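You operate a simulated robot arm through the tools that you are given. There is no shell and no other tool. Be economical: measure what you need, move in short steps, check, and stop when the job is done.

You run a simulated robot arm. Do the job below in one go: nothing can be reset, and whatever is moved stays where it is left.

JOB
Check the blue gauge at 4 bar on the gauge checker and sort it: OK or REDO.
Fine: plug it into the test port, TEST lever fully open and left so, wind the black knob till the square gauge shows 4, wind right back, then stand it on OK if the two read the same, else on REDO; leave the other gauges alone.

The check looks at the end state, three seconds after you hand in, the way a careful person would. Anything else that was tipped, shoved, dropped, spilled or broken makes it a failure.

ROBOT AND FRAMES
A 7-joint arm with a two-finger parallel gripper, fixed in place. Base frame: the origin is at the foot of the arm, x ahead of it, y to its left, z up; the work surface is at about z = 858. Lengths are in mm, angles in rad, forces in N, time in s.
With the tool pointing down near the work surface it reaches from about 300 to 700 mm from the base axis. Its first joint turns from -1.152 to 1.152 rad. Payload 1.57 kg.
Tool frame: the origin (TCP) lies between the finger pads and is the grasp point; the fingertips stand 30 mm ahead of it; z points along the fingers, y is the line along which they close. Largest opening 110 mm; finger width 24, thickness 12; the body of the gripper, 48 by 112 mm, starts 78 mm behind the TCP.
Orientation is that of the tool frame in the base frame, as [roll, pitch, yaw] about the fixed x, y, z axes, in that order (R = Rz(yaw) Ry(pitch) Rx(roll)). With the fingers straight down and closing along the base's y, the tool's x points along the base's -x, its y along +y and its z along -z.

CONTROLS
- The arm moves only by the tool drive_tool. Its arguments are lists of equal length, an entry for each row: "delta_pos": the shift along the base's x, y, z in mm, a list of three; "angular": the turn, a rotation vector about the base's x, y, z in degrees, a list of three. In form: {"delta_pos": [[dx, dy, dz], ...], "angular": [[wx, wy, wz], ...]}. A call has 1 to 10 rows; each row shifts and turns the commanded pose from where the row before left it. "gripper" is the finger opening in mm, from 0 to 110, set as the call begins (left out, the last holds). Rows are played at 5 a second. More than 50 mm and 0.15 rad between two rows, or a gripper value outside its range, and nothing of the call is played. A pose out of reach is approached as far as the arm can. The call stops where the force on the tool passes 40 N (or 10 N more than at its start, if that is more) or the arm is blocked; 0.2 s more then pass. Each finger travels about 108 mm/s and halts on what it meets, pressing with about 21 N; the grip force reading is that of the motor and also rises with nothing between the fingers. The clock runs only during rows and for 0.2 s after the last one: add rows that do not move to give the fingers time. It gives the time, the measured TCP pose, the force on the tool (base axes), the opening and the grip force at its end, in the units of the frame above (readings bear some noise), and new pictures: "pictures" is both (left out), scene, wrist or none.
- Cameras (640 x 400 px; columns grow to the right, rows downward): "scene" is fixed at [175.1, -403.4, 1400.9]; the picture's right is [0.67, -0.75, 0.00], its down [-0.45, -0.40, -0.80] and it looks along [0.60, 0.53, -0.60] (base axes); focal length 252 px, centre (320, 200). "wrist" rides on the gripper at [-36, 0, -80] in the tool frame; the picture's right is [0.00, -1.00, 0.00], its down [0.97, 0.00, -0.24] and it looks along [0.24, 0.00, 0.97] (tool axes); focal length 218 px, centre (320, 200). There is no depth. A picture from a camera that has moved, and an enlarged one, comes with that camera's place and axes in the base frame and with its lens.
- zoom(camera, box): a new picture of the part [left, top, right, bottom] of that camera's present view, enlarged. The clock stands still meanwhile.
- sign_off(): hands the job in; it is judged then, once.

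Go step by step. Nothing tells you positions but the pictures and the camera data: compare them with the known pose of the tool, close in by small moves and look again before you grip or let go. The budget is 120 turns and 150 pictures, counting those below and the enlarged ones. Unless the task says otherwise, let go and move clear before handing in, and close with one line.

The tools are called after ">>>" as a command line: name --argument value ..., lists and objects as JSON in quotes. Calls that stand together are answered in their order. drive_tool: Moves the arm, as the interface text tells. Its arguments: {"type":"object","properties":{"delta_pos":{"type":"array"},"angular":{"type":"array"},"gripper":{"type":"number"},"pictures":{"type":"string","enum":["both","scene","wrist","none"]}},"required":["delta_pos","angular"]} The other tools are called the same way: zoom (camera, box) takes an enlarged picture of a part of a camera's view; sign_off () hands the job in.

At the start:

```text
time_s: 0.0
eef_pos: [381.4, -54.2, 1245.5]
ee_rot: [3.14, 0.0, -3.141]
force: [0.0, -0.1, -0.2]
finger_gap: 109.9
gripper_force: 0.0
```

scene: 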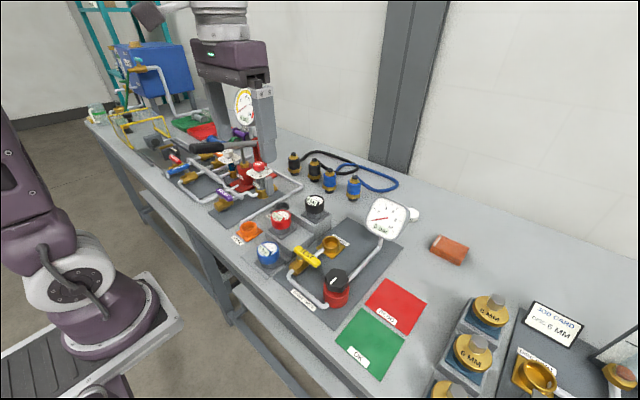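
wrist: 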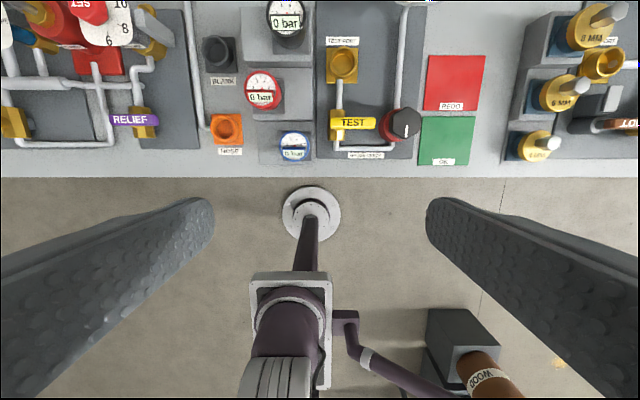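

I see the gauge checker with its test port, yellow TEST lever, black knob on red base and square gauge, and the blue gauge standing in a holder nearby. I'll look closer first.

>>> zoom --camera "scene" --box '[230, 180, 430, 305]'

>>> zoom --camera "wrist" --box '[200, 0, 500, 187]'

```text
3.20 times, centred on (330, 242) of scene
camera zoom: at [175.1, -403.4, 1400.9], right [0.67, -0.75, 0.0], down [-0.45, -0.4, -0.8], along [0.6, 0.53, -0.6], focal length 805 px, centre (288, 64)
```

zoom: 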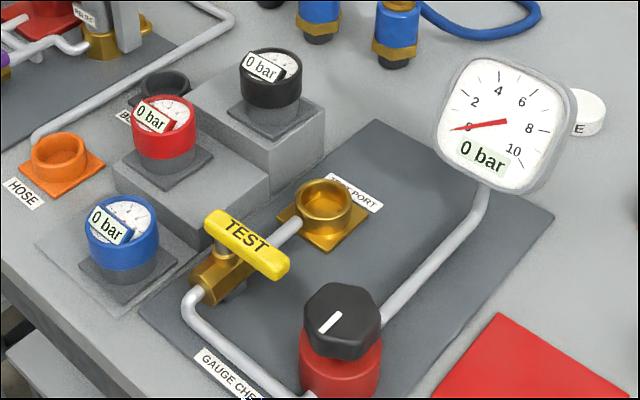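

```text
2.13 times, centred on (350, 94) of wrist
camera zoom: at [417.9, -52.6, 1326.0], right [0.0, -1.0, 0.0], down [-0.97, 0.0, 0.24], along [-0.24, 0.0, -0.97], focal length 466 px, centre (256, 427)
```

zoom: 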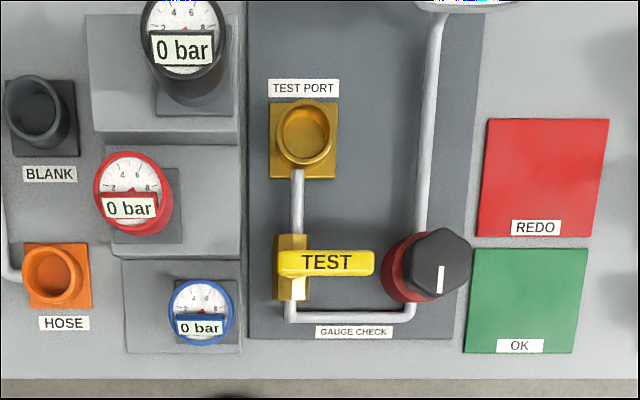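

The blue gauge appears to be near (416, -7), the port near (558, -92). I move above the blue gauge for a closer look.

>>> drive_tool --delta_pos '[[12, 16, -45], [12, 16, -45], [11, 15, -45], [0, 0, 0]]' --angular '[[0, 0, 0], [0, 0, 0], [0, 0, 0], [0, 0, 0]]' --gripper 80

```text
time_s: 1.0
eef_pos: [415.2, -6.0, 1113.1]
ee_rot: [-3.14, 0.001, 3.14]
force: [0.4, 0.2, -0.2]
finger_gap: 80.3
gripper_force: 0.1
camera wrist: at [452.3, -4.9, 1191.9], right [0.0, -1.0, 0.0], down [-0.97, 0.0, 0.24], along [-0.24, 0.0, -0.97], focal length 218 px, centre (320, 200)
```

scene: 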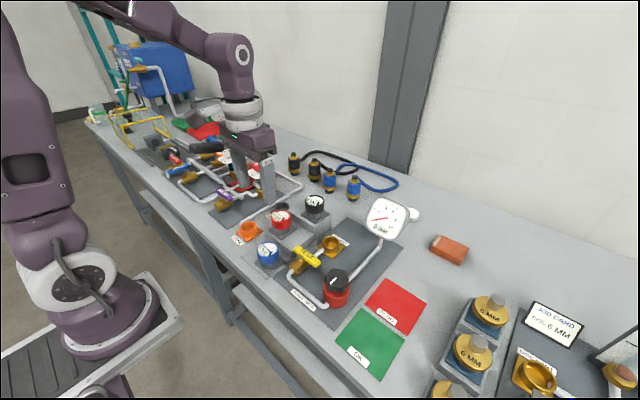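
wrist: 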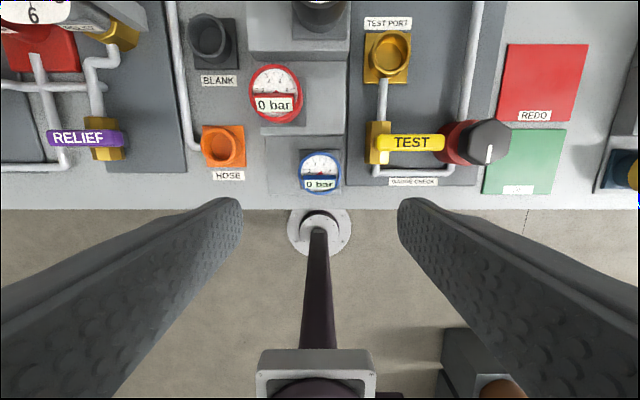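

>>> zoom --camera "scene" --box '[240, 225, 304, 265]'

>>> zoom --camera "scene" --box '[280, 230, 360, 310]'

>>> zoom --camera "wrist" --box '[240, 0, 560, 210]'

```text
10.00 times, centred on (272, 245) of scene
camera zoom: at [175.1, -403.4, 1400.9], right [0.67, -0.75, 0.0], down [-0.45, -0.4, -0.8], along [0.6, 0.53, -0.6], focal length 2515 px, centre (800, -250)
```

zoom: 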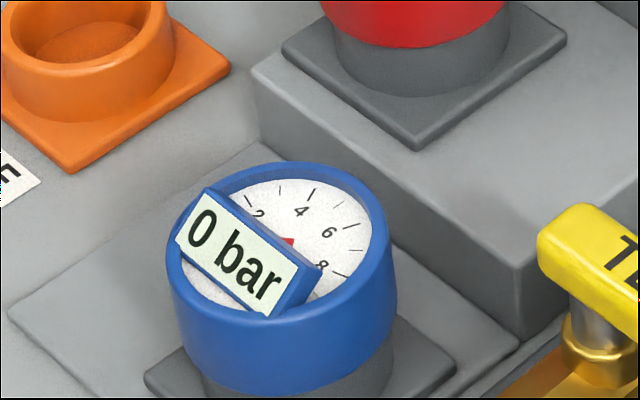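

```text
5.00 times, centred on (320, 270) of scene
camera zoom: at [175.1, -403.4, 1400.9], right [0.67, -0.75, 0.0], down [-0.45, -0.4, -0.8], along [0.6, 0.53, -0.6], focal length 1258 px, centre (320, -150)
```

zoom: 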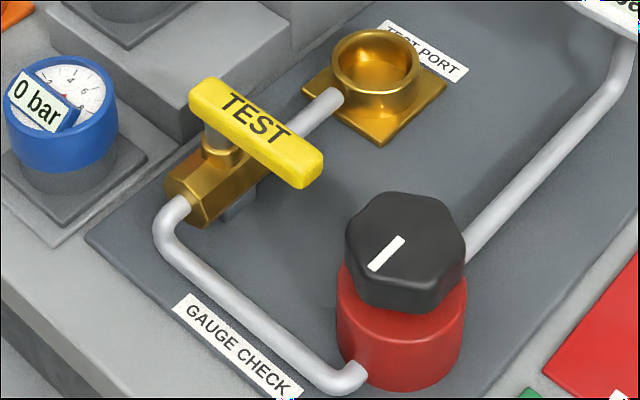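

```text
1.90 times, centred on (400, 105) of wrist
camera zoom: at [452.3, -4.9, 1191.9], right [0.0, -1.0, 0.0], down [-0.97, 0.0, 0.24], along [-0.24, 0.0, -0.97], focal length 416 px, centre (168, 381)
```

zoom: 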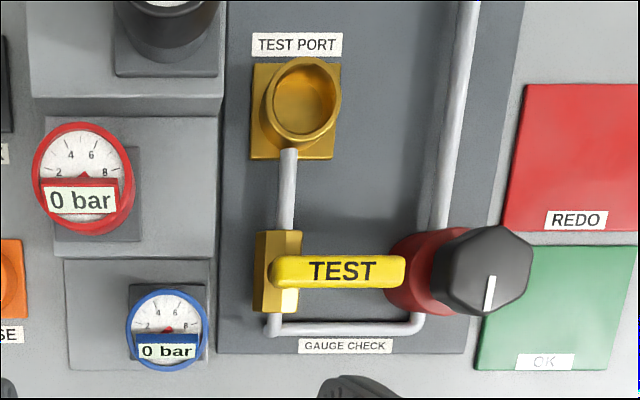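

The blue gauge is a barrel about 55 mm wide seated in a low grey socket, centred near (417, -5), with its face near z 903. I'll descend in stages with the fingers open to 80.

>>> drive_tool --delta_pos '[[2, 1, -40], [0, 0, -40], [0, 0, -40], [0, 0, -30], [0, 0, 0]]' --angular '[[0, 0, 0], [0, 0, 0], [0, 0, 0], [0, 0, 0], [0, 0, 0]]'

```text
time_s: 2.2
eef_pos: [419.4, -3.3, 960.9]
ee_rot: [3.141, -0.001, 3.141]
force: [-0.9, 0.9, -0.2]
finger_gap: 79.6
gripper_force: 0.0
camera wrist: at [456.6, -3.8, 1041.0], right [0.0, -1.0, 0.0], down [-0.97, 0.0, 0.24], along [-0.24, 0.0, -0.97], focal length 218 px, centre (320, 200)
```

scene: 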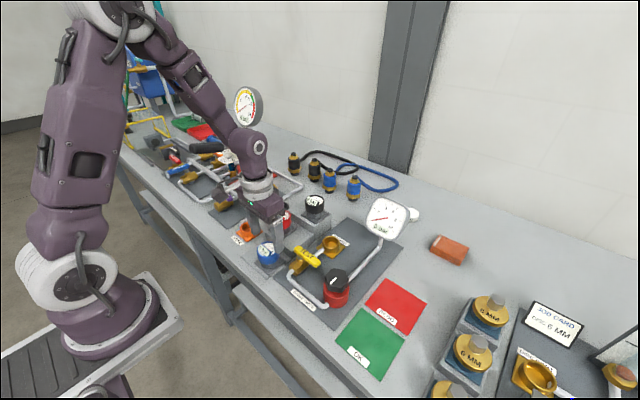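
wrist: 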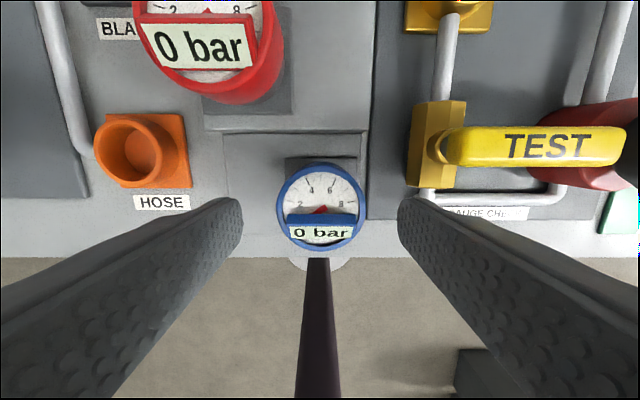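

The gauge is centred between the fingers. I descend to grip the barrel.

>>> drive_tool --delta_pos '[[0, 0, -20], [0, 0, -20], [0, 0, -14], [0, 0, 0]]' --angular '[[0, 0, 0], [0, 0, 0], [0, 0, 0], [0, 0, 0]]'

>>> zoom --camera "scene" --box '[230, 210, 310, 280]'

```text
time_s: 3.2
eef_pos: [418.1, -4.1, 907.5]
ee_rot: [3.14, 0.001, -3.141]
force: [-0.6, 0.2, 0.6]
finger_gap: 79.9
gripper_force: 0.1
camera wrist: at [455.0, -3.7, 986.8], right [0.0, -1.0, 0.0], down [-0.97, 0.0, 0.24], along [-0.24, 0.0, -0.97], focal length 218 px, centre (320, 200)
```

scene: 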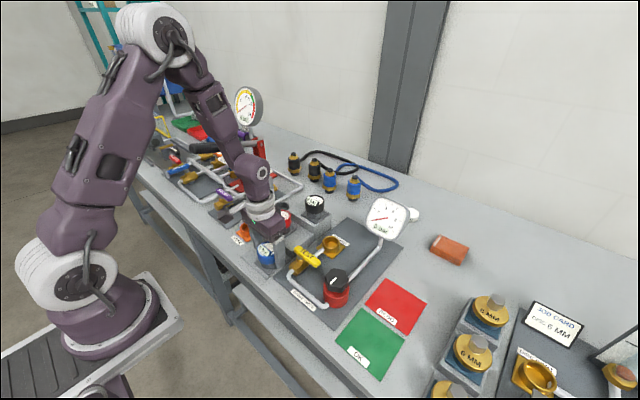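
wrist: 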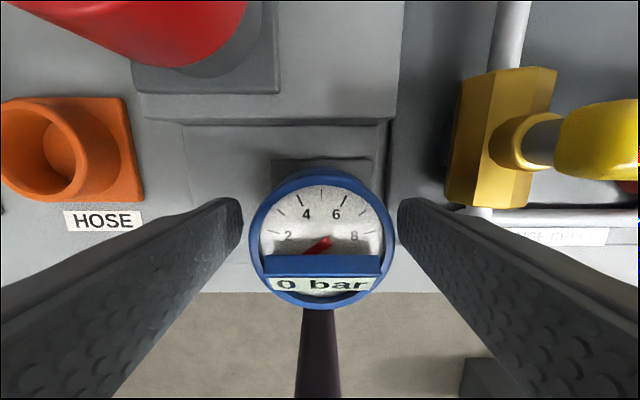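

```text
5.71 times, centred on (270, 245) of scene
camera zoom: at [175.1, -403.4, 1400.9], right [0.67, -0.75, 0.0], down [-0.45, -0.4, -0.8], along [0.6, 0.53, -0.6], focal length 1437 px, centre (606, -57)
```

zoom: 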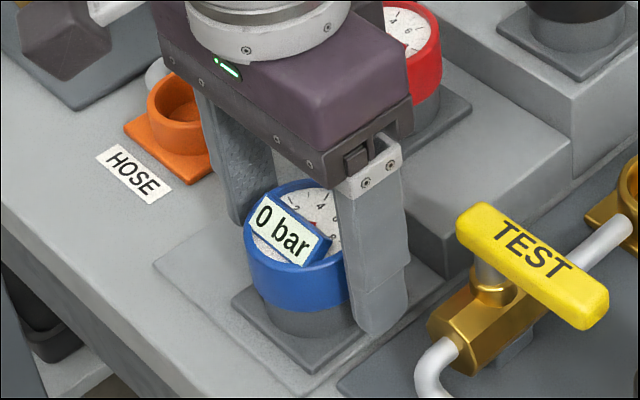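

The fingers straddle the barrel. I close and lift.

>>> drive_tool --delta_pos '[[0, 0, 3], [0, 0, 0], [0, 0, 0], [0, 0, 0]]' --angular '[[0, 0, 0], [0, 0, 0], [0, 0, 0], [0, 0, 0]]' --gripper 45 --pictures "none"

>>> drive_tool --delta_pos '[[0, 0, 10], [0, 0, 20], [0, 0, 30], [0, 0, 40], [0, 0, 0]]' --angular '[[0, 0, 0], [0, 0, 0], [0, 0, 0], [0, 0, 0], [0, 0, 0]]'

>>> zoom --camera "scene" --box '[230, 180, 330, 280]'

```text
time_s: 4.2
eef_pos: [418.2, -3.4, 909.3]
ee_rot: [-3.142, -0.001, 3.141]
force: [-0.4, -0.2, -0.3]
finger_gap: 56.3
gripper_force: 20.8
```

```text
time_s: 5.4
eef_pos: [416.1, -2.4, 1008.4]
ee_rot: [-3.14, 0.0, 3.141]
force: [0.5, 0.1, -1.4]
finger_gap: 56.4
gripper_force: 20.7
camera wrist: at [452.9, -1.5, 1089.6], right [0.0, -1.0, 0.0], down [-0.97, 0.0, 0.24], along [-0.24, 0.0, -0.97], focal length 218 px, centre (320, 200)
```

scene: 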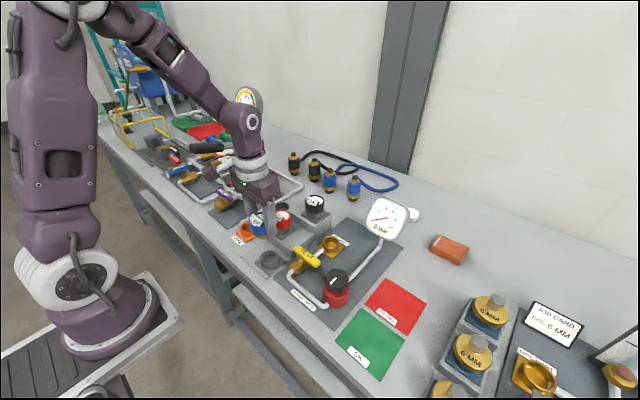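
wrist: 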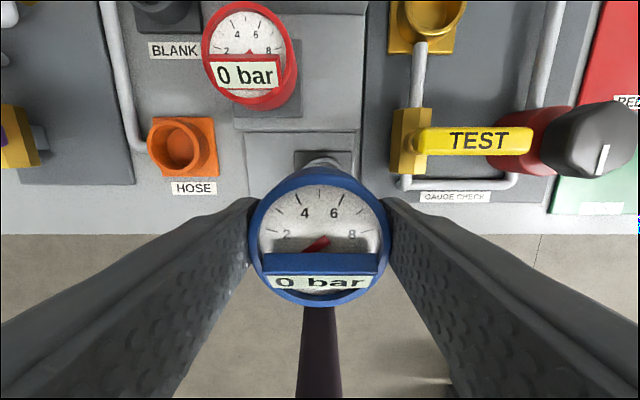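

```text
4.00 times, centred on (280, 230) of scene
camera zoom: at [175.1, -403.4, 1400.9], right [0.67, -0.75, 0.0], down [-0.45, -0.4, -0.8], along [0.6, 0.53, -0.6], focal length 1006 px, centre (480, 80)
```

zoom: 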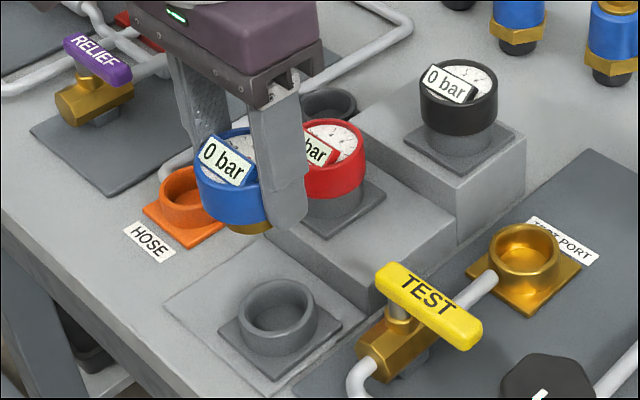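

The blue gauge is lifted with a brass plug underneath and its socket is exposed. I move to near the port, keeping it visible in the wrist view to measure it.

>>> drive_tool --delta_pos '[[16, -23, 0], [16, -23, 0], [16, -23, 0], [16, -23, 0], [0, 0, 0]]' --angular '[[0, 0, 0], [0, 0, 0], [0, 0, 0], [0, 0, 0], [0, 0, 0]]'

>>> zoom --camera "wrist" --box '[220, 0, 420, 200]'

>>> zoom --camera "scene" --box '[240, 180, 380, 290]'

```text
time_s: 6.6
eef_pos: [480.9, -96.5, 1007.8]
ee_rot: [3.141, 0.0, -3.141]
force: [-0.9, 0.1, -1.7]
finger_gap: 56.1
gripper_force: 20.9
camera wrist: at [518.5, -94.8, 1088.1], right [0.0, -1.0, 0.0], down [-0.97, 0.0, 0.24], along [-0.24, 0.0, -0.97], focal length 218 px, centre (320, 200)
```

scene: 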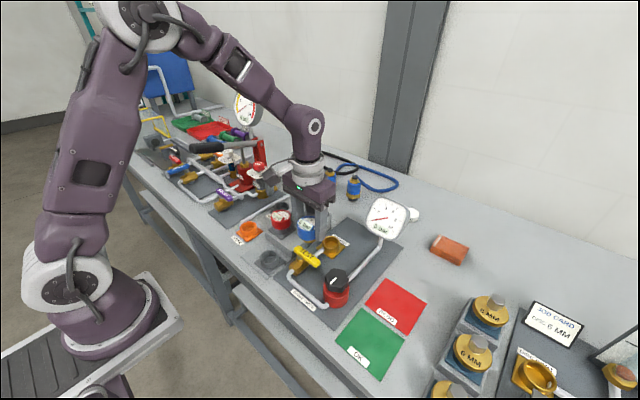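
wrist: 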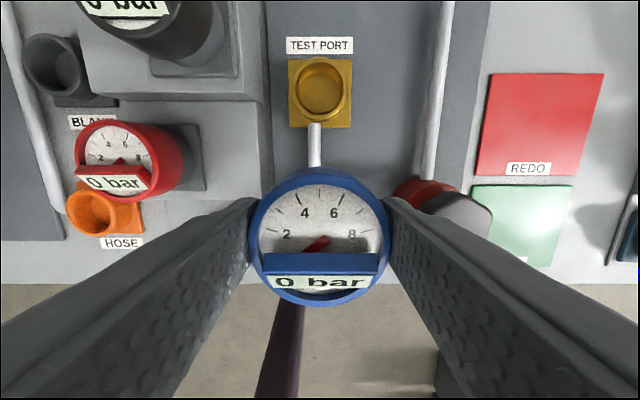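

```text
2.00 times, centred on (320, 100) of wrist
camera zoom: at [518.5, -94.8, 1088.1], right [0.0, -1.0, 0.0], down [-0.97, 0.0, 0.24], along [-0.24, 0.0, -0.97], focal length 436 px, centre (320, 400)
```

zoom: 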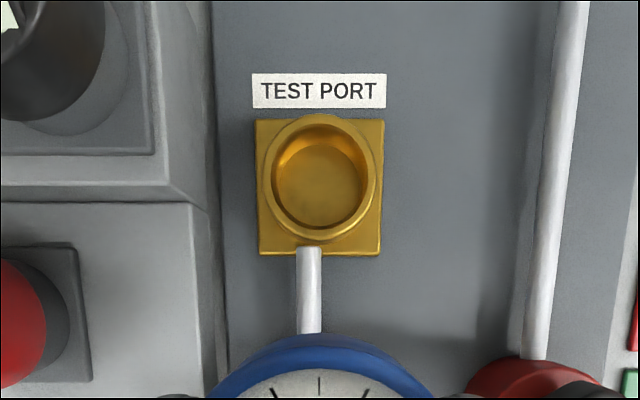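

```text
3.64 times, centred on (310, 235) of scene
camera zoom: at [175.1, -403.4, 1400.9], right [0.67, -0.75, 0.0], down [-0.45, -0.4, -0.8], along [0.6, 0.53, -0.6], focal length 915 px, centre (356, 73)
```

zoom: 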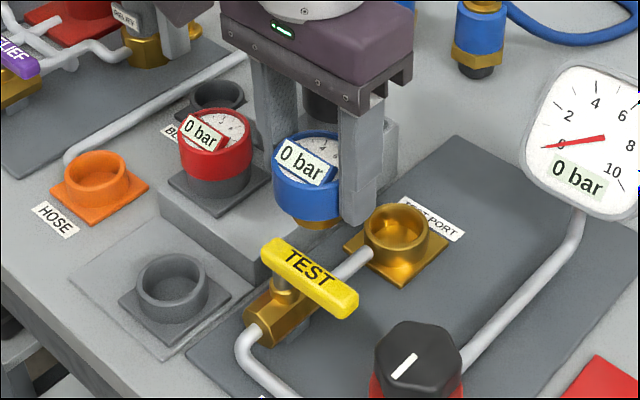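

The port is at about (566, -96), level in y with the gauge in hand. I shift +84.5 in x and look before lowering.

>>> drive_tool --delta_pos '[[42, 0, 0], [42.5, 0, 0], [0, 0, -25], [0, 0, -20], [0, 0, 0]]' --angular '[[0, 0, 0], [0, 0, 0], [0, 0, 0], [0, 0, 0], [0, 0, 0]]'

>>> zoom --camera "scene" --box '[290, 180, 390, 280]'

```text
time_s: 7.8
eef_pos: [567.6, -96.4, 964.3]
ee_rot: [-3.141, 0.0, -3.141]
force: [-0.6, -0.2, -2.1]
finger_gap: 56.2
gripper_force: 20.9
camera wrist: at [603.5, -96.5, 1043.4], right [0.0, -1.0, 0.0], down [-0.97, 0.0, 0.24], along [-0.24, 0.0, -0.97], focal length 218 px, centre (320, 200)
```

scene: 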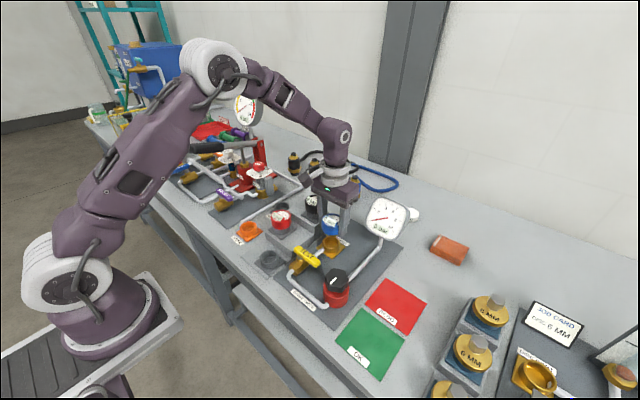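
wrist: 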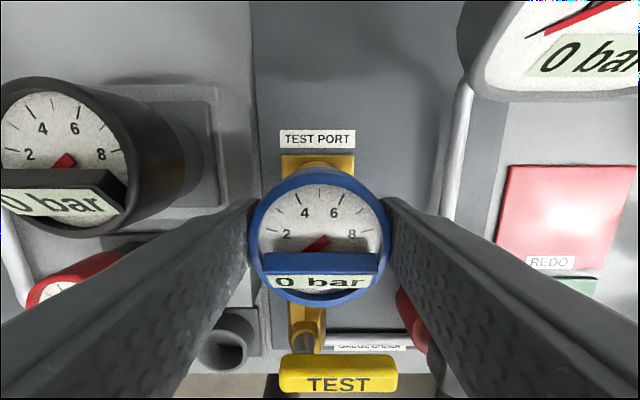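

```text
4.00 times, centred on (340, 230) of scene
camera zoom: at [175.1, -403.4, 1400.9], right [0.67, -0.75, 0.0], down [-0.45, -0.4, -0.8], along [0.6, 0.53, -0.6], focal length 1006 px, centre (240, 80)
```

zoom: 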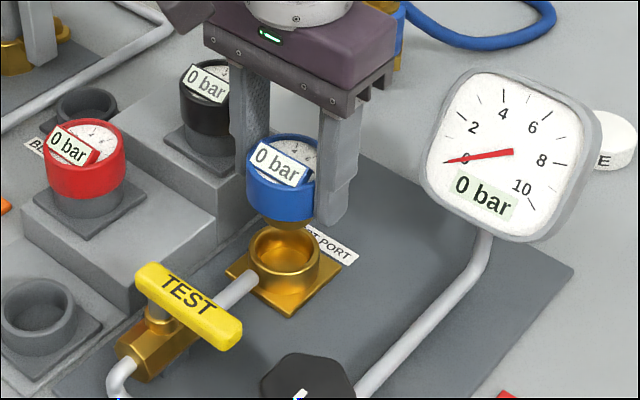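

The plug is lined up over the port. I lower it gently.

>>> drive_tool --delta_pos '[[0, 0, -12], [0, 0, -8], [0, 0, -6], [0, 0, -6], [0, 0, 0]]' --angular '[[0, 0, 0], [0, 0, 0], [0, 0, 0], [0, 0, 0], [0, 0, 0]]' --pictures "scene"

>>> zoom --camera "scene" --box '[290, 190, 370, 270]'

```text
time_s: 9.0
eef_pos: [567.2, -97.4, 930.8]
ee_rot: [-3.141, 0.0, -3.141]
force: [0.1, 0.4, -1.2]
finger_gap: 56.5
gripper_force: 21.0
```

scene: 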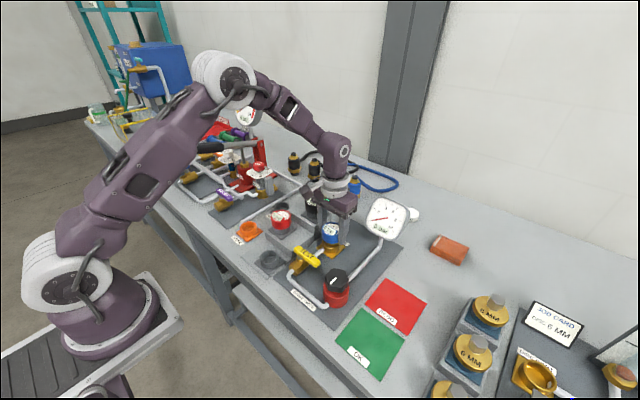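

```text
5.00 times, centred on (330, 230) of scene
camera zoom: at [175.1, -403.4, 1400.9], right [0.67, -0.75, 0.0], down [-0.45, -0.4, -0.8], along [0.6, 0.53, -0.6], focal length 1258 px, centre (270, 50)
```

zoom: 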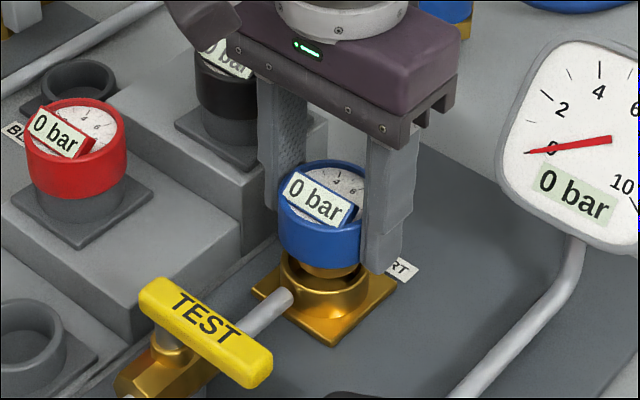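

>>> drive_tool --delta_pos '[[0, 0, -4], [0, 0, -4], [0, 0, -4], [0, 0, -3], [0, 0, 0]]' --angular '[[0, 0, 0], [0, 0, 0], [0, 0, 0], [0, 0, 0], [0, 0, 0]]' --pictures "none"

>>> zoom --camera "scene" --box '[290, 190, 370, 270]'

```text
time_s: 10.2
eef_pos: [566.5, -95.9, 915.8]
ee_rot: [3.141, 0.001, -3.141]
force: [5.4, 13.4, 2.5]
finger_gap: 56.5
gripper_force: 21.0
```

```text
5.00 times, centred on (330, 230) of scene
camera zoom: at [175.2, -403.0, 1401.0], right [0.67, -0.75, 0.0], down [-0.45, -0.4, -0.8], along [0.6, 0.53, -0.6], focal length 1258 px, centre (270, 50)
```

zoom: 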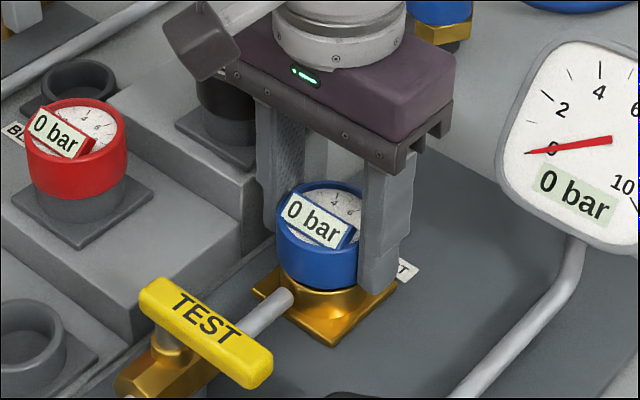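

The plug is in with some side load; I ease it in the direction of that force and push on down.

>>> drive_tool --delta_pos '[[0.4, 1, 0], [0, 0, -2], [0, 0, -2], [0, 0, 0]]' --angular '[[0, 0, 0], [0, 0, 0], [0, 0, 0], [0, 0, 0]]' --pictures "none"

```text
time_s: 11.2
eef_pos: [566.4, -96.4, 914.4]
ee_rot: [-3.141, -0.002, 3.14]
force: [-1.2, 8.6, 0.6]
finger_gap: 56.0
gripper_force: 20.7
```

>>> drive_tool --delta_pos '[[-0.2, 0.8, 0], [0, 0, -2], [0, 0, -2], [0, 0, 0]]' --angular '[[0, 0, 0], [0, 0, 0], [0, 0, 0], [0, 0, 0]]' --pictures "none"

>>> zoom --camera "scene" --box '[290, 190, 370, 270]'

```text
time_s: 12.2
eef_pos: [567.1, -96.3, 909.9]
ee_rot: [-3.139, -0.001, 3.14]
force: [1.4, -3.7, 4.5]
finger_gap: 56.2
gripper_force: 20.9
```

```text
5.00 times, centred on (330, 230) of scene
camera zoom: at [175.0, -403.5, 1400.9], right [0.67, -0.75, 0.0], down [-0.45, -0.4, -0.8], along [0.6, 0.53, -0.6], focal length 1258 px, centre (270, 50)
```

zoom: 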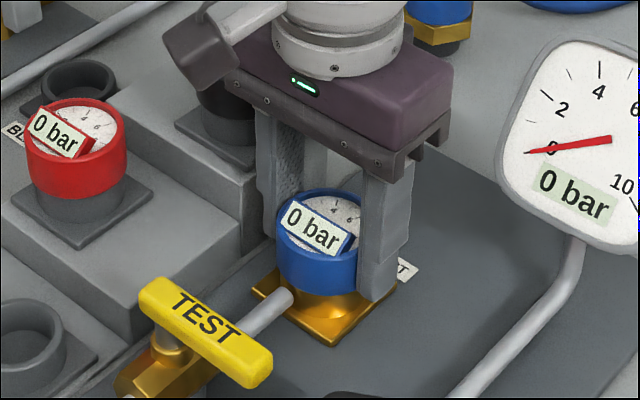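

>>> drive_tool --delta_pos '[[0, -0.3, -1.5], [0, 0, -1.5], [0, 0, 0]]' --angular '[[0, 0, 0], [0, 0, 0], [0, 0, 0]]' --pictures "none"

```text
time_s: 12.9
eef_pos: [567.4, -96.0, 909.4]
ee_rot: [-3.138, 0.004, 3.142]
force: [-3.7, 0.9, 6.5]
finger_gap: 56.1
gripper_force: 20.7
stopped in row 3: the force on the tool passed its limit (the readings are from after the stop); the commanded pose is now the measured one
```

It bottomed out at z ≈ 909, so it is seated. I release and rise.

>>> drive_tool --delta_pos '[[0, 0, 0], [0, 0, 0], [0, 0, 20], [0, 0, 40], [0, 0, 40], [0, 0, 0]]' --angular '[[0, 0, 0], [0, 0, 0], [0, 0, 0], [0, 0, 0], [0, 0, 0], [0, 0, 0]]' --gripper 80

>>> zoom --camera "scene" --box '[280, 190, 410, 310]'

```text
time_s: 14.3
eef_pos: [566.9, -98.0, 1012.0]
ee_rot: [-3.141, 0.007, -3.14]
force: [1.1, -0.1, 0.3]
finger_gap: 80.1
gripper_force: 0.1
camera wrist: at [603.6, -96.8, 1092.0], right [0.0, -1.0, 0.0], down [-0.97, 0.0, 0.23], along [-0.23, 0.0, -0.97], focal length 218 px, centre (320, 200)
```

scene: 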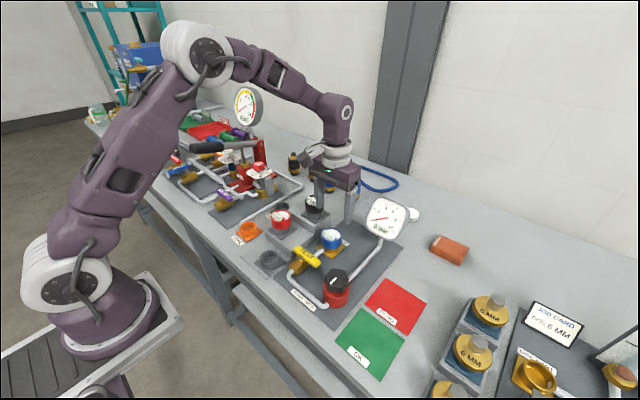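
wrist: 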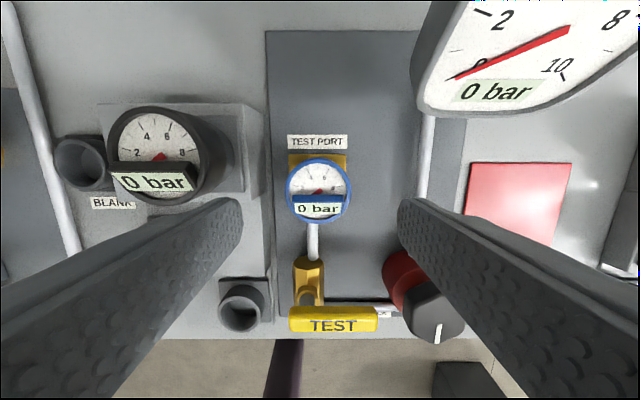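

```text
3.33 times, centred on (345, 250) of scene
camera zoom: at [175.1, -403.4, 1400.9], right [0.67, -0.75, 0.0], down [-0.45, -0.4, -0.8], along [0.6, 0.53, -0.6], focal length 838 px, centre (237, 33)
```

zoom: 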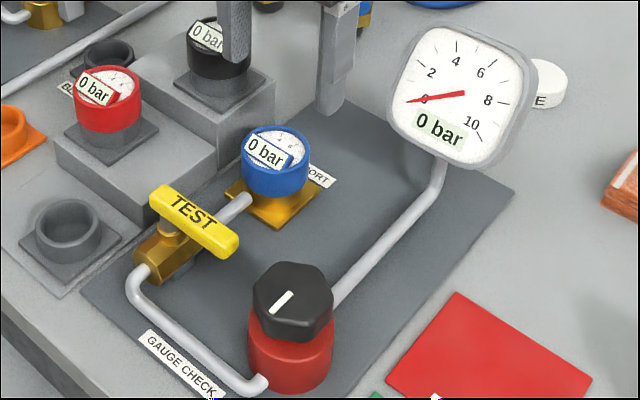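

The gauge is seated in the port. The TEST lever pivots near (456, -83) and points to -y, across the pipe, with its top at z ≈ 928. I'll go to its near side with closed fingers.

>>> drive_tool --delta_pos '[[-48, -12, 0], [-48, -12, 0], [-45, -11, 0], [0, 0, -30], [0, 0, 0]]' --angular '[[0, 0, 0], [0, 0, 0], [0, 0, 0], [0, 0, 0], [0, 0, 0]]' --gripper 0

>>> zoom --camera "wrist" --box '[200, 50, 440, 200]'

```text
time_s: 15.5
eef_pos: [426.1, -128.9, 980.5]
ee_rot: [-3.141, 0.005, -3.141]
force: [-0.2, 0.4, -0.4]
finger_gap: 0.0
gripper_force: 20.7
camera wrist: at [462.7, -128.6, 1060.8], right [0.0, -1.0, 0.0], down [-0.97, 0.0, 0.23], along [-0.23, 0.0, -0.97], focal length 218 px, centre (320, 200)
```

scene: 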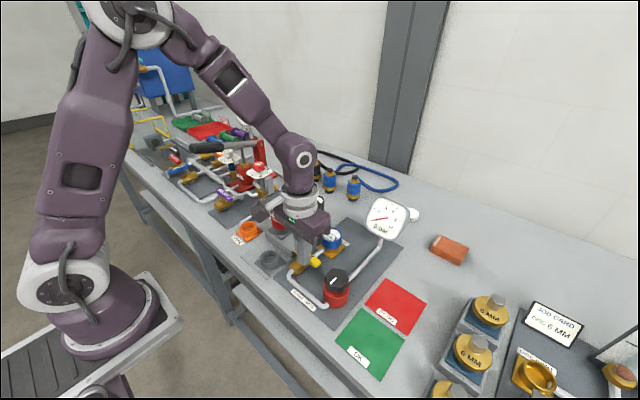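
wrist: 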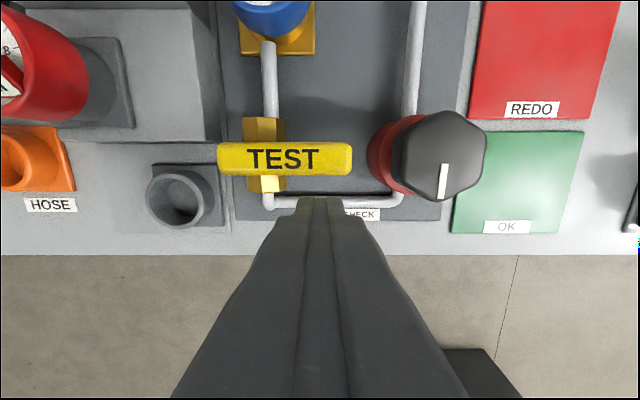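

```text
2.67 times, centred on (320, 125) of wrist
camera zoom: at [462.7, -128.6, 1060.8], right [0.0, -1.0, 0.0], down [-0.97, 0.0, 0.23], along [-0.23, 0.0, -0.97], focal length 582 px, centre (320, 400)
```

zoom: 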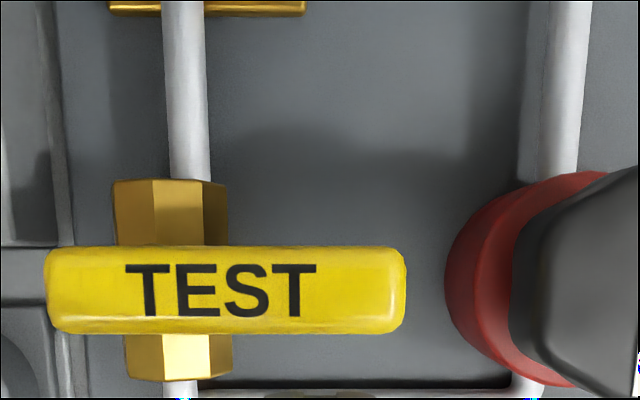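

The lever spans y -67 to -148, at x 456. I lower the closed fingers beside it and push gently toward +x as a trial.

>>> drive_tool --delta_pos '[[0, 0, -20], [0, -2, -21], [5, 0, 0], [4, 0, 0], [4, 0, 0], [4, 0, 0]]' --angular '[[0, 0, 0], [0, 0, 0], [0, 0, 0], [0, 0, 0], [0, 0, 0], [0, 0, 0]]'

```text
time_s: 16.8
eef_pos: [434.6, -134.6, 937.6]
ee_rot: [3.141, -0.015, 3.136]
force: [-11.5, 0.7, 4.1]
finger_gap: 0.1
gripper_force: 20.5
stopped in row 6: the force on the tool passed its limit (the readings are from after the stop); the commanded pose is now the measured one
camera wrist: at [472.0, -133.9, 1017.2], right [-0.01, -1.0, 0.0], down [-0.97, 0.0, 0.25], along [-0.25, 0.0, -0.97], focal length 218 px, centre (320, 200)
```

scene: 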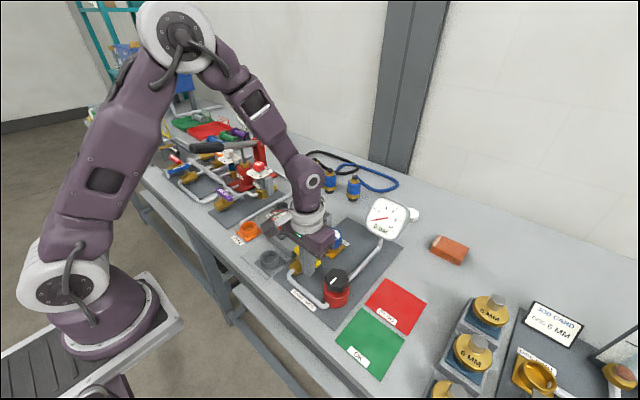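
wrist: 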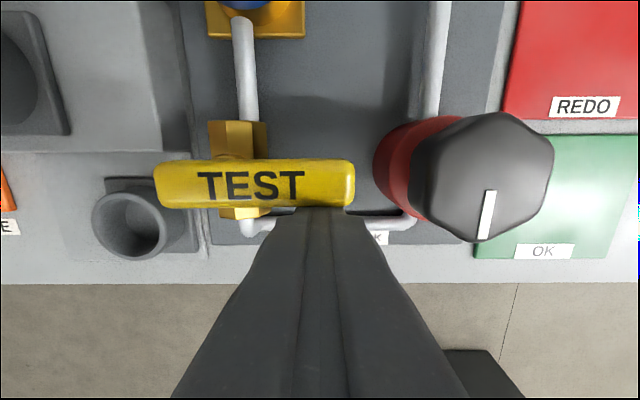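

That direction is blocked (a stop), and the lever did not move. I back off, level the tool, hop over and push from the far side toward -x.

>>> drive_tool --delta_pos '[[-6, 0, 0], [0, 0, 25], [0, 0, 25], [30, 1, 0], [30, 0, 0], [0, 0, 0]]' --angular '[[0, -0.86, 0.3], [0, 0, 0], [0, 0, 0], [0, 0, 0], [0, 0, 0], [0, 0, 0]]' --pictures "none"

>>> drive_tool --delta_pos '[[0, 0, -25], [0, 0, -25], [-4, 0, 0], [-4, 0, 0], [-2, 0, 0], [-2, 0, 0]]' --angular '[[0, 0, 0], [0, 0, 0], [0, 0, 0], [0, 0, 0], [0, 0, 0], [0, 0, 0]]'

```text
time_s: 18.2
eef_pos: [487.7, -133.6, 988.6]
ee_rot: [3.14, 0.004, -3.138]
force: [0.2, 0.4, -0.6]
finger_gap: 0.0
gripper_force: 21.0
```

```text
time_s: 19.6
eef_pos: [477.2, -133.8, 939.3]
ee_rot: [3.141, 0.007, -3.14]
force: [0.0, -0.3, -0.7]
finger_gap: 0.0
gripper_force: 20.4
camera wrist: at [513.8, -133.2, 1018.8], right [0.0, -1.0, 0.0], down [-0.97, 0.0, 0.23], along [-0.23, 0.0, -0.97], focal length 218 px, centre (320, 200)
```

scene: 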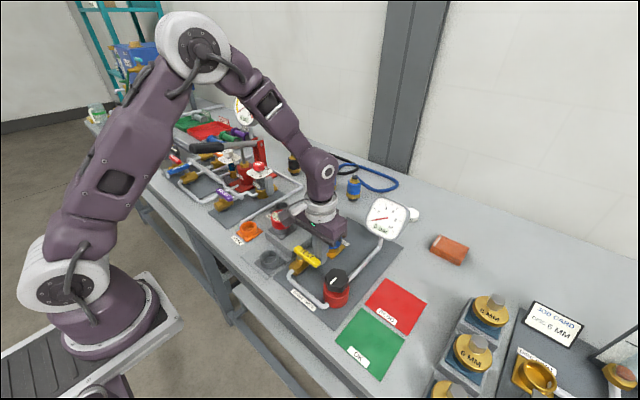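
wrist: 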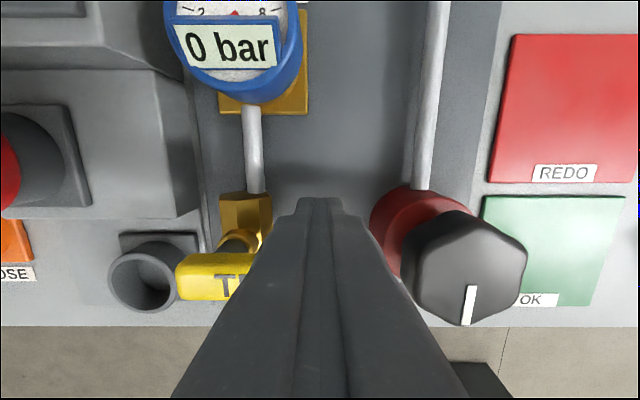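

>>> drive_tool --delta_pos '[[-3, 0, 0], [-3, 0, 0], [-3, 0, 0], [-3, 0, 0], [-3, 0, 0]]' --angular '[[0, 0, 0], [0, 0, 0], [0, 0, 0], [0, 0, 0], [0, 0, 0]]'

>>> zoom --camera "scene" --box '[270, 220, 370, 320]'

```text
time_s: 20.8
eef_pos: [461.7, -133.0, 938.8]
ee_rot: [3.139, 0.006, -3.139]
force: [0.4, 0.0, -0.5]
finger_gap: 0.0
gripper_force: 21.3
camera wrist: at [497.8, -132.4, 1019.3], right [0.0, -1.0, 0.0], down [-0.97, 0.0, 0.23], along [-0.23, 0.0, -0.97], focal length 218 px, centre (320, 200)
```

scene: 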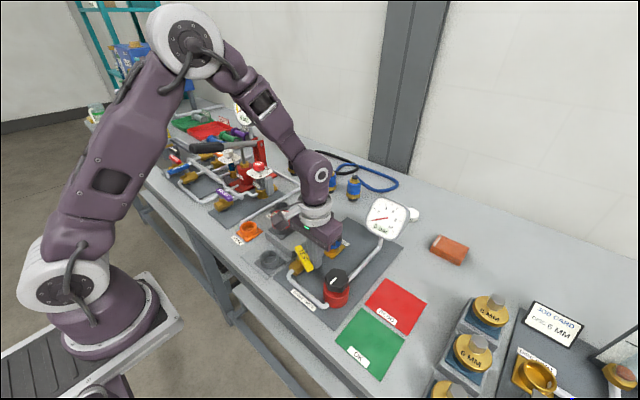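
wrist: 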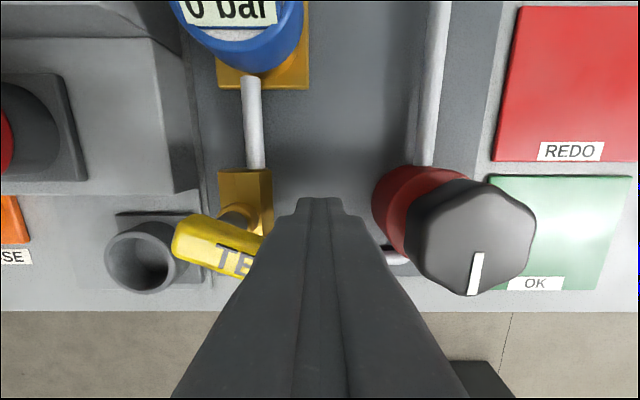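

```text
4.00 times, centred on (320, 270) of scene
camera zoom: at [175.1, -403.4, 1400.9], right [0.67, -0.75, 0.0], down [-0.45, -0.4, -0.8], along [0.6, 0.53, -0.6], focal length 1006 px, centre (320, -80)
```

zoom: 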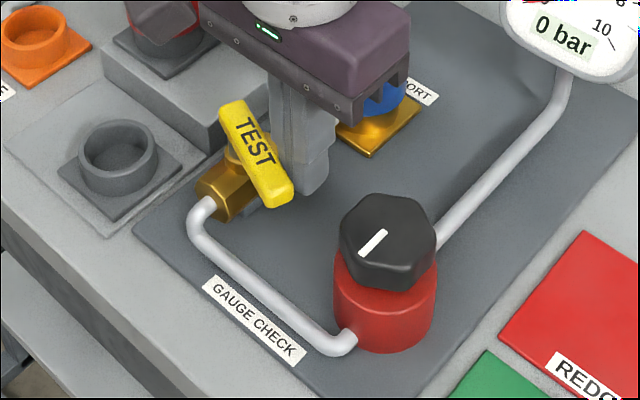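

The lever swings freely this way. I follow the arc round.

>>> drive_tool --delta_pos '[[-5, -0.6, 0], [-5, -0.6, 0], [-5, -0.6, 0], [-5, -0.6, 0], [-5, 3, 0], [-5, 3, 0], [-5, 3, 0], [-5, 3.2, 0], [-3, 4, 0]]' --angular '[[0, 0, 0], [0, 0, 0], [0, 0, 0], [0, 0, 0], [0, 0, 0], [0, 0, 0], [0, 0, 0], [0, 0, 0], [0, 0, 0]]'

>>> zoom --camera "scene" --box '[270, 220, 370, 320]'

```text
time_s: 22.8
eef_pos: [418.6, -119.0, 935.6]
ee_rot: [-3.141, 0.006, -3.14]
force: [0.7, 0.4, 0.8]
finger_gap: 0.1
gripper_force: 21.0
camera wrist: at [456.5, -118.5, 1016.3], right [0.0, -1.0, 0.0], down [-0.97, 0.0, 0.23], along [-0.23, 0.0, -0.97], focal length 218 px, centre (320, 200)
```

scene: 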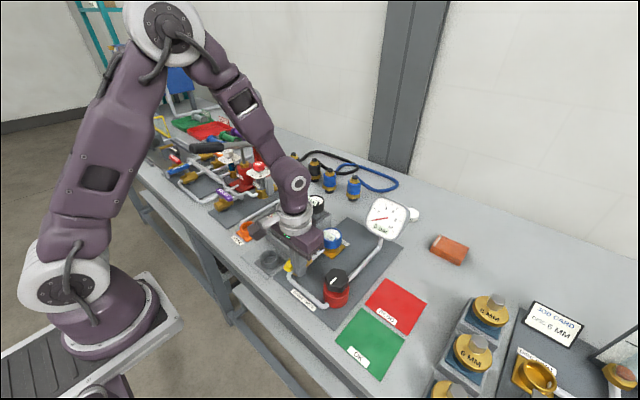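
wrist: 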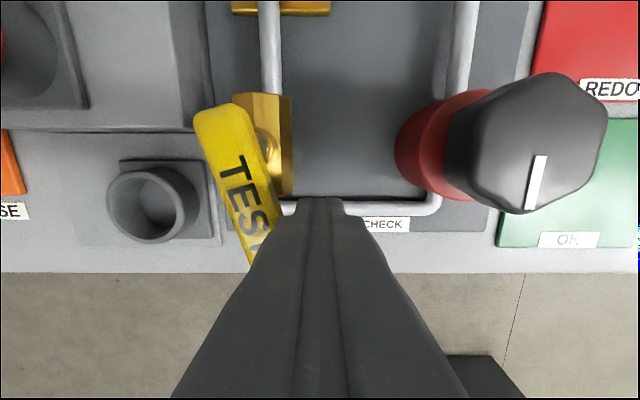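

```text
4.00 times, centred on (320, 270) of scene
camera zoom: at [175.1, -403.4, 1400.9], right [0.67, -0.75, 0.0], down [-0.45, -0.4, -0.8], along [0.6, 0.53, -0.6], focal length 1006 px, centre (320, -80)
```

zoom: 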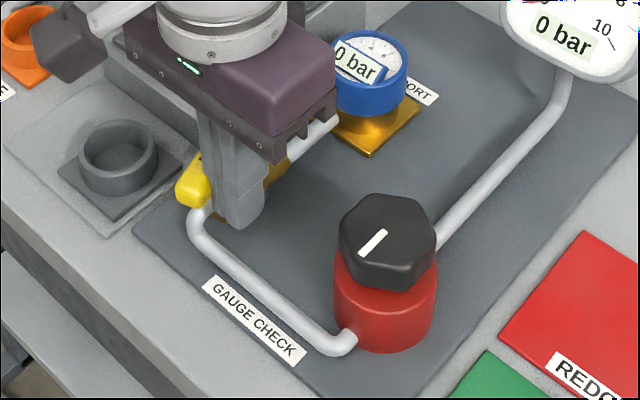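

About 70° round. I keep pushing in +y to the stop.

>>> drive_tool --delta_pos '[[-2, 3, 0], [-2, 3, 0], [0, 3, 0], [0, 2, 0], [0, 2, 0], [0, 2, 0], [0, 2, 0], [0, 2, 0]]' --angular '[[0, 0, 0], [0, 0, 0], [0, 0, 0], [0, 0, 0], [0, 0, 0], [0, 0, 0], [0, 0, 0], [0, 0, 0]]'

```text
time_s: 24.6
eef_pos: [415.4, -104.2, 937.2]
ee_rot: [-3.139, 0.006, 3.138]
force: [1.9, -39.8, -9.6]
finger_gap: 0.0
gripper_force: 20.8
camera wrist: at [452.4, -103.4, 1018.1], right [0.0, -1.0, 0.0], down [-0.97, 0.0, 0.23], along [-0.23, 0.0, -0.97], focal length 218 px, centre (320, 200)
```

scene: 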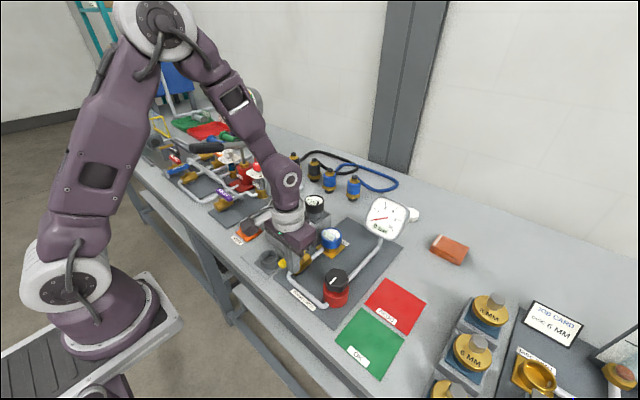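
wrist: 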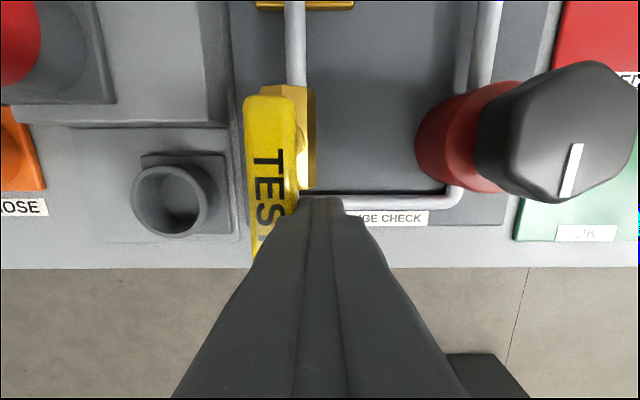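

The lever has hit its open stop, in line with the pipe. Now I back away, rise, and go above the black knob near (458, -201).

>>> drive_tool --delta_pos '[[0, -8, 0], [0, -4, 30], [0, 0, 40], [22, -44, 0], [21, -43, 0], [0, 0, 0]]' --angular '[[0, 0, 0], [0, 0, 0], [0, 0, 0], [0, 0, 0], [0, 0, 0], [0, 0, 0]]' --pictures "none"

>>> drive_tool --delta_pos '[[0, 0, 0], [0, 0, 0]]' --angular '[[0, 0, 0], [0, 0, 0]]' --gripper 84

>>> zoom --camera "wrist" --box '[240, 130, 400, 270]'

>>> zoom --camera "scene" --box '[260, 190, 420, 310]'

```text
time_s: 26.0
eef_pos: [457.7, -198.4, 1010.4]
ee_rot: [3.14, 0.005, -3.14]
force: [0.4, -0.9, 0.0]
finger_gap: 0.0
gripper_force: 21.4
```

```text
time_s: 26.6
eef_pos: [456.6, -198.2, 1008.5]
ee_rot: [3.139, 0.006, -3.14]
force: [0.6, -0.4, 0.4]
finger_gap: 84.1
gripper_force: 0.1
camera wrist: at [493.4, -197.8, 1089.6], right [0.0, -1.0, 0.0], down [-0.97, 0.0, 0.23], along [-0.23, 0.0, -0.97], focal length 218 px, centre (320, 200)
```

scene: 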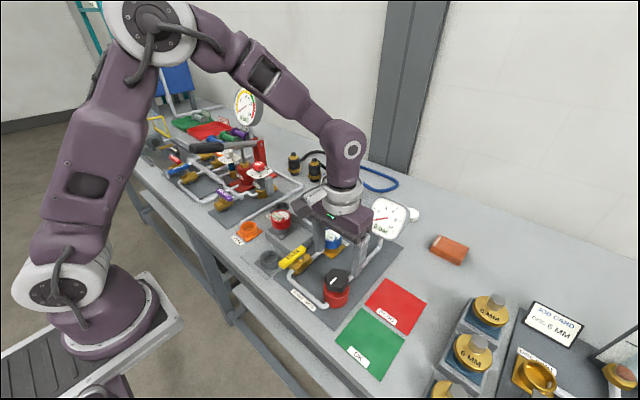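
wrist: 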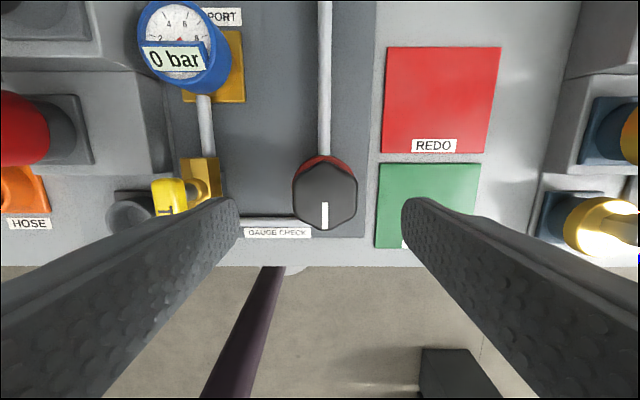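

```text
2.86 times, centred on (320, 200) of wrist
camera zoom: at [493.4, -197.8, 1089.6], right [0.0, -1.0, 0.0], down [-0.97, 0.0, 0.23], along [-0.23, 0.0, -0.97], focal length 624 px, centre (320, 200)
```

zoom: 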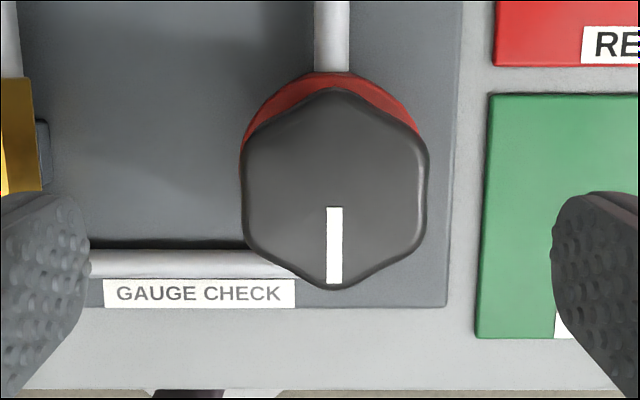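

```text
3.33 times, centred on (340, 250) of scene
camera zoom: at [175.1, -403.4, 1400.9], right [0.67, -0.75, 0.0], down [-0.45, -0.4, -0.8], along [0.6, 0.53, -0.6], focal length 838 px, centre (253, 33)
```

zoom: 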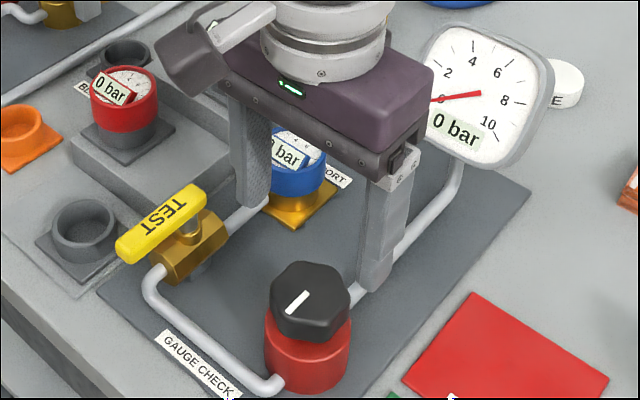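

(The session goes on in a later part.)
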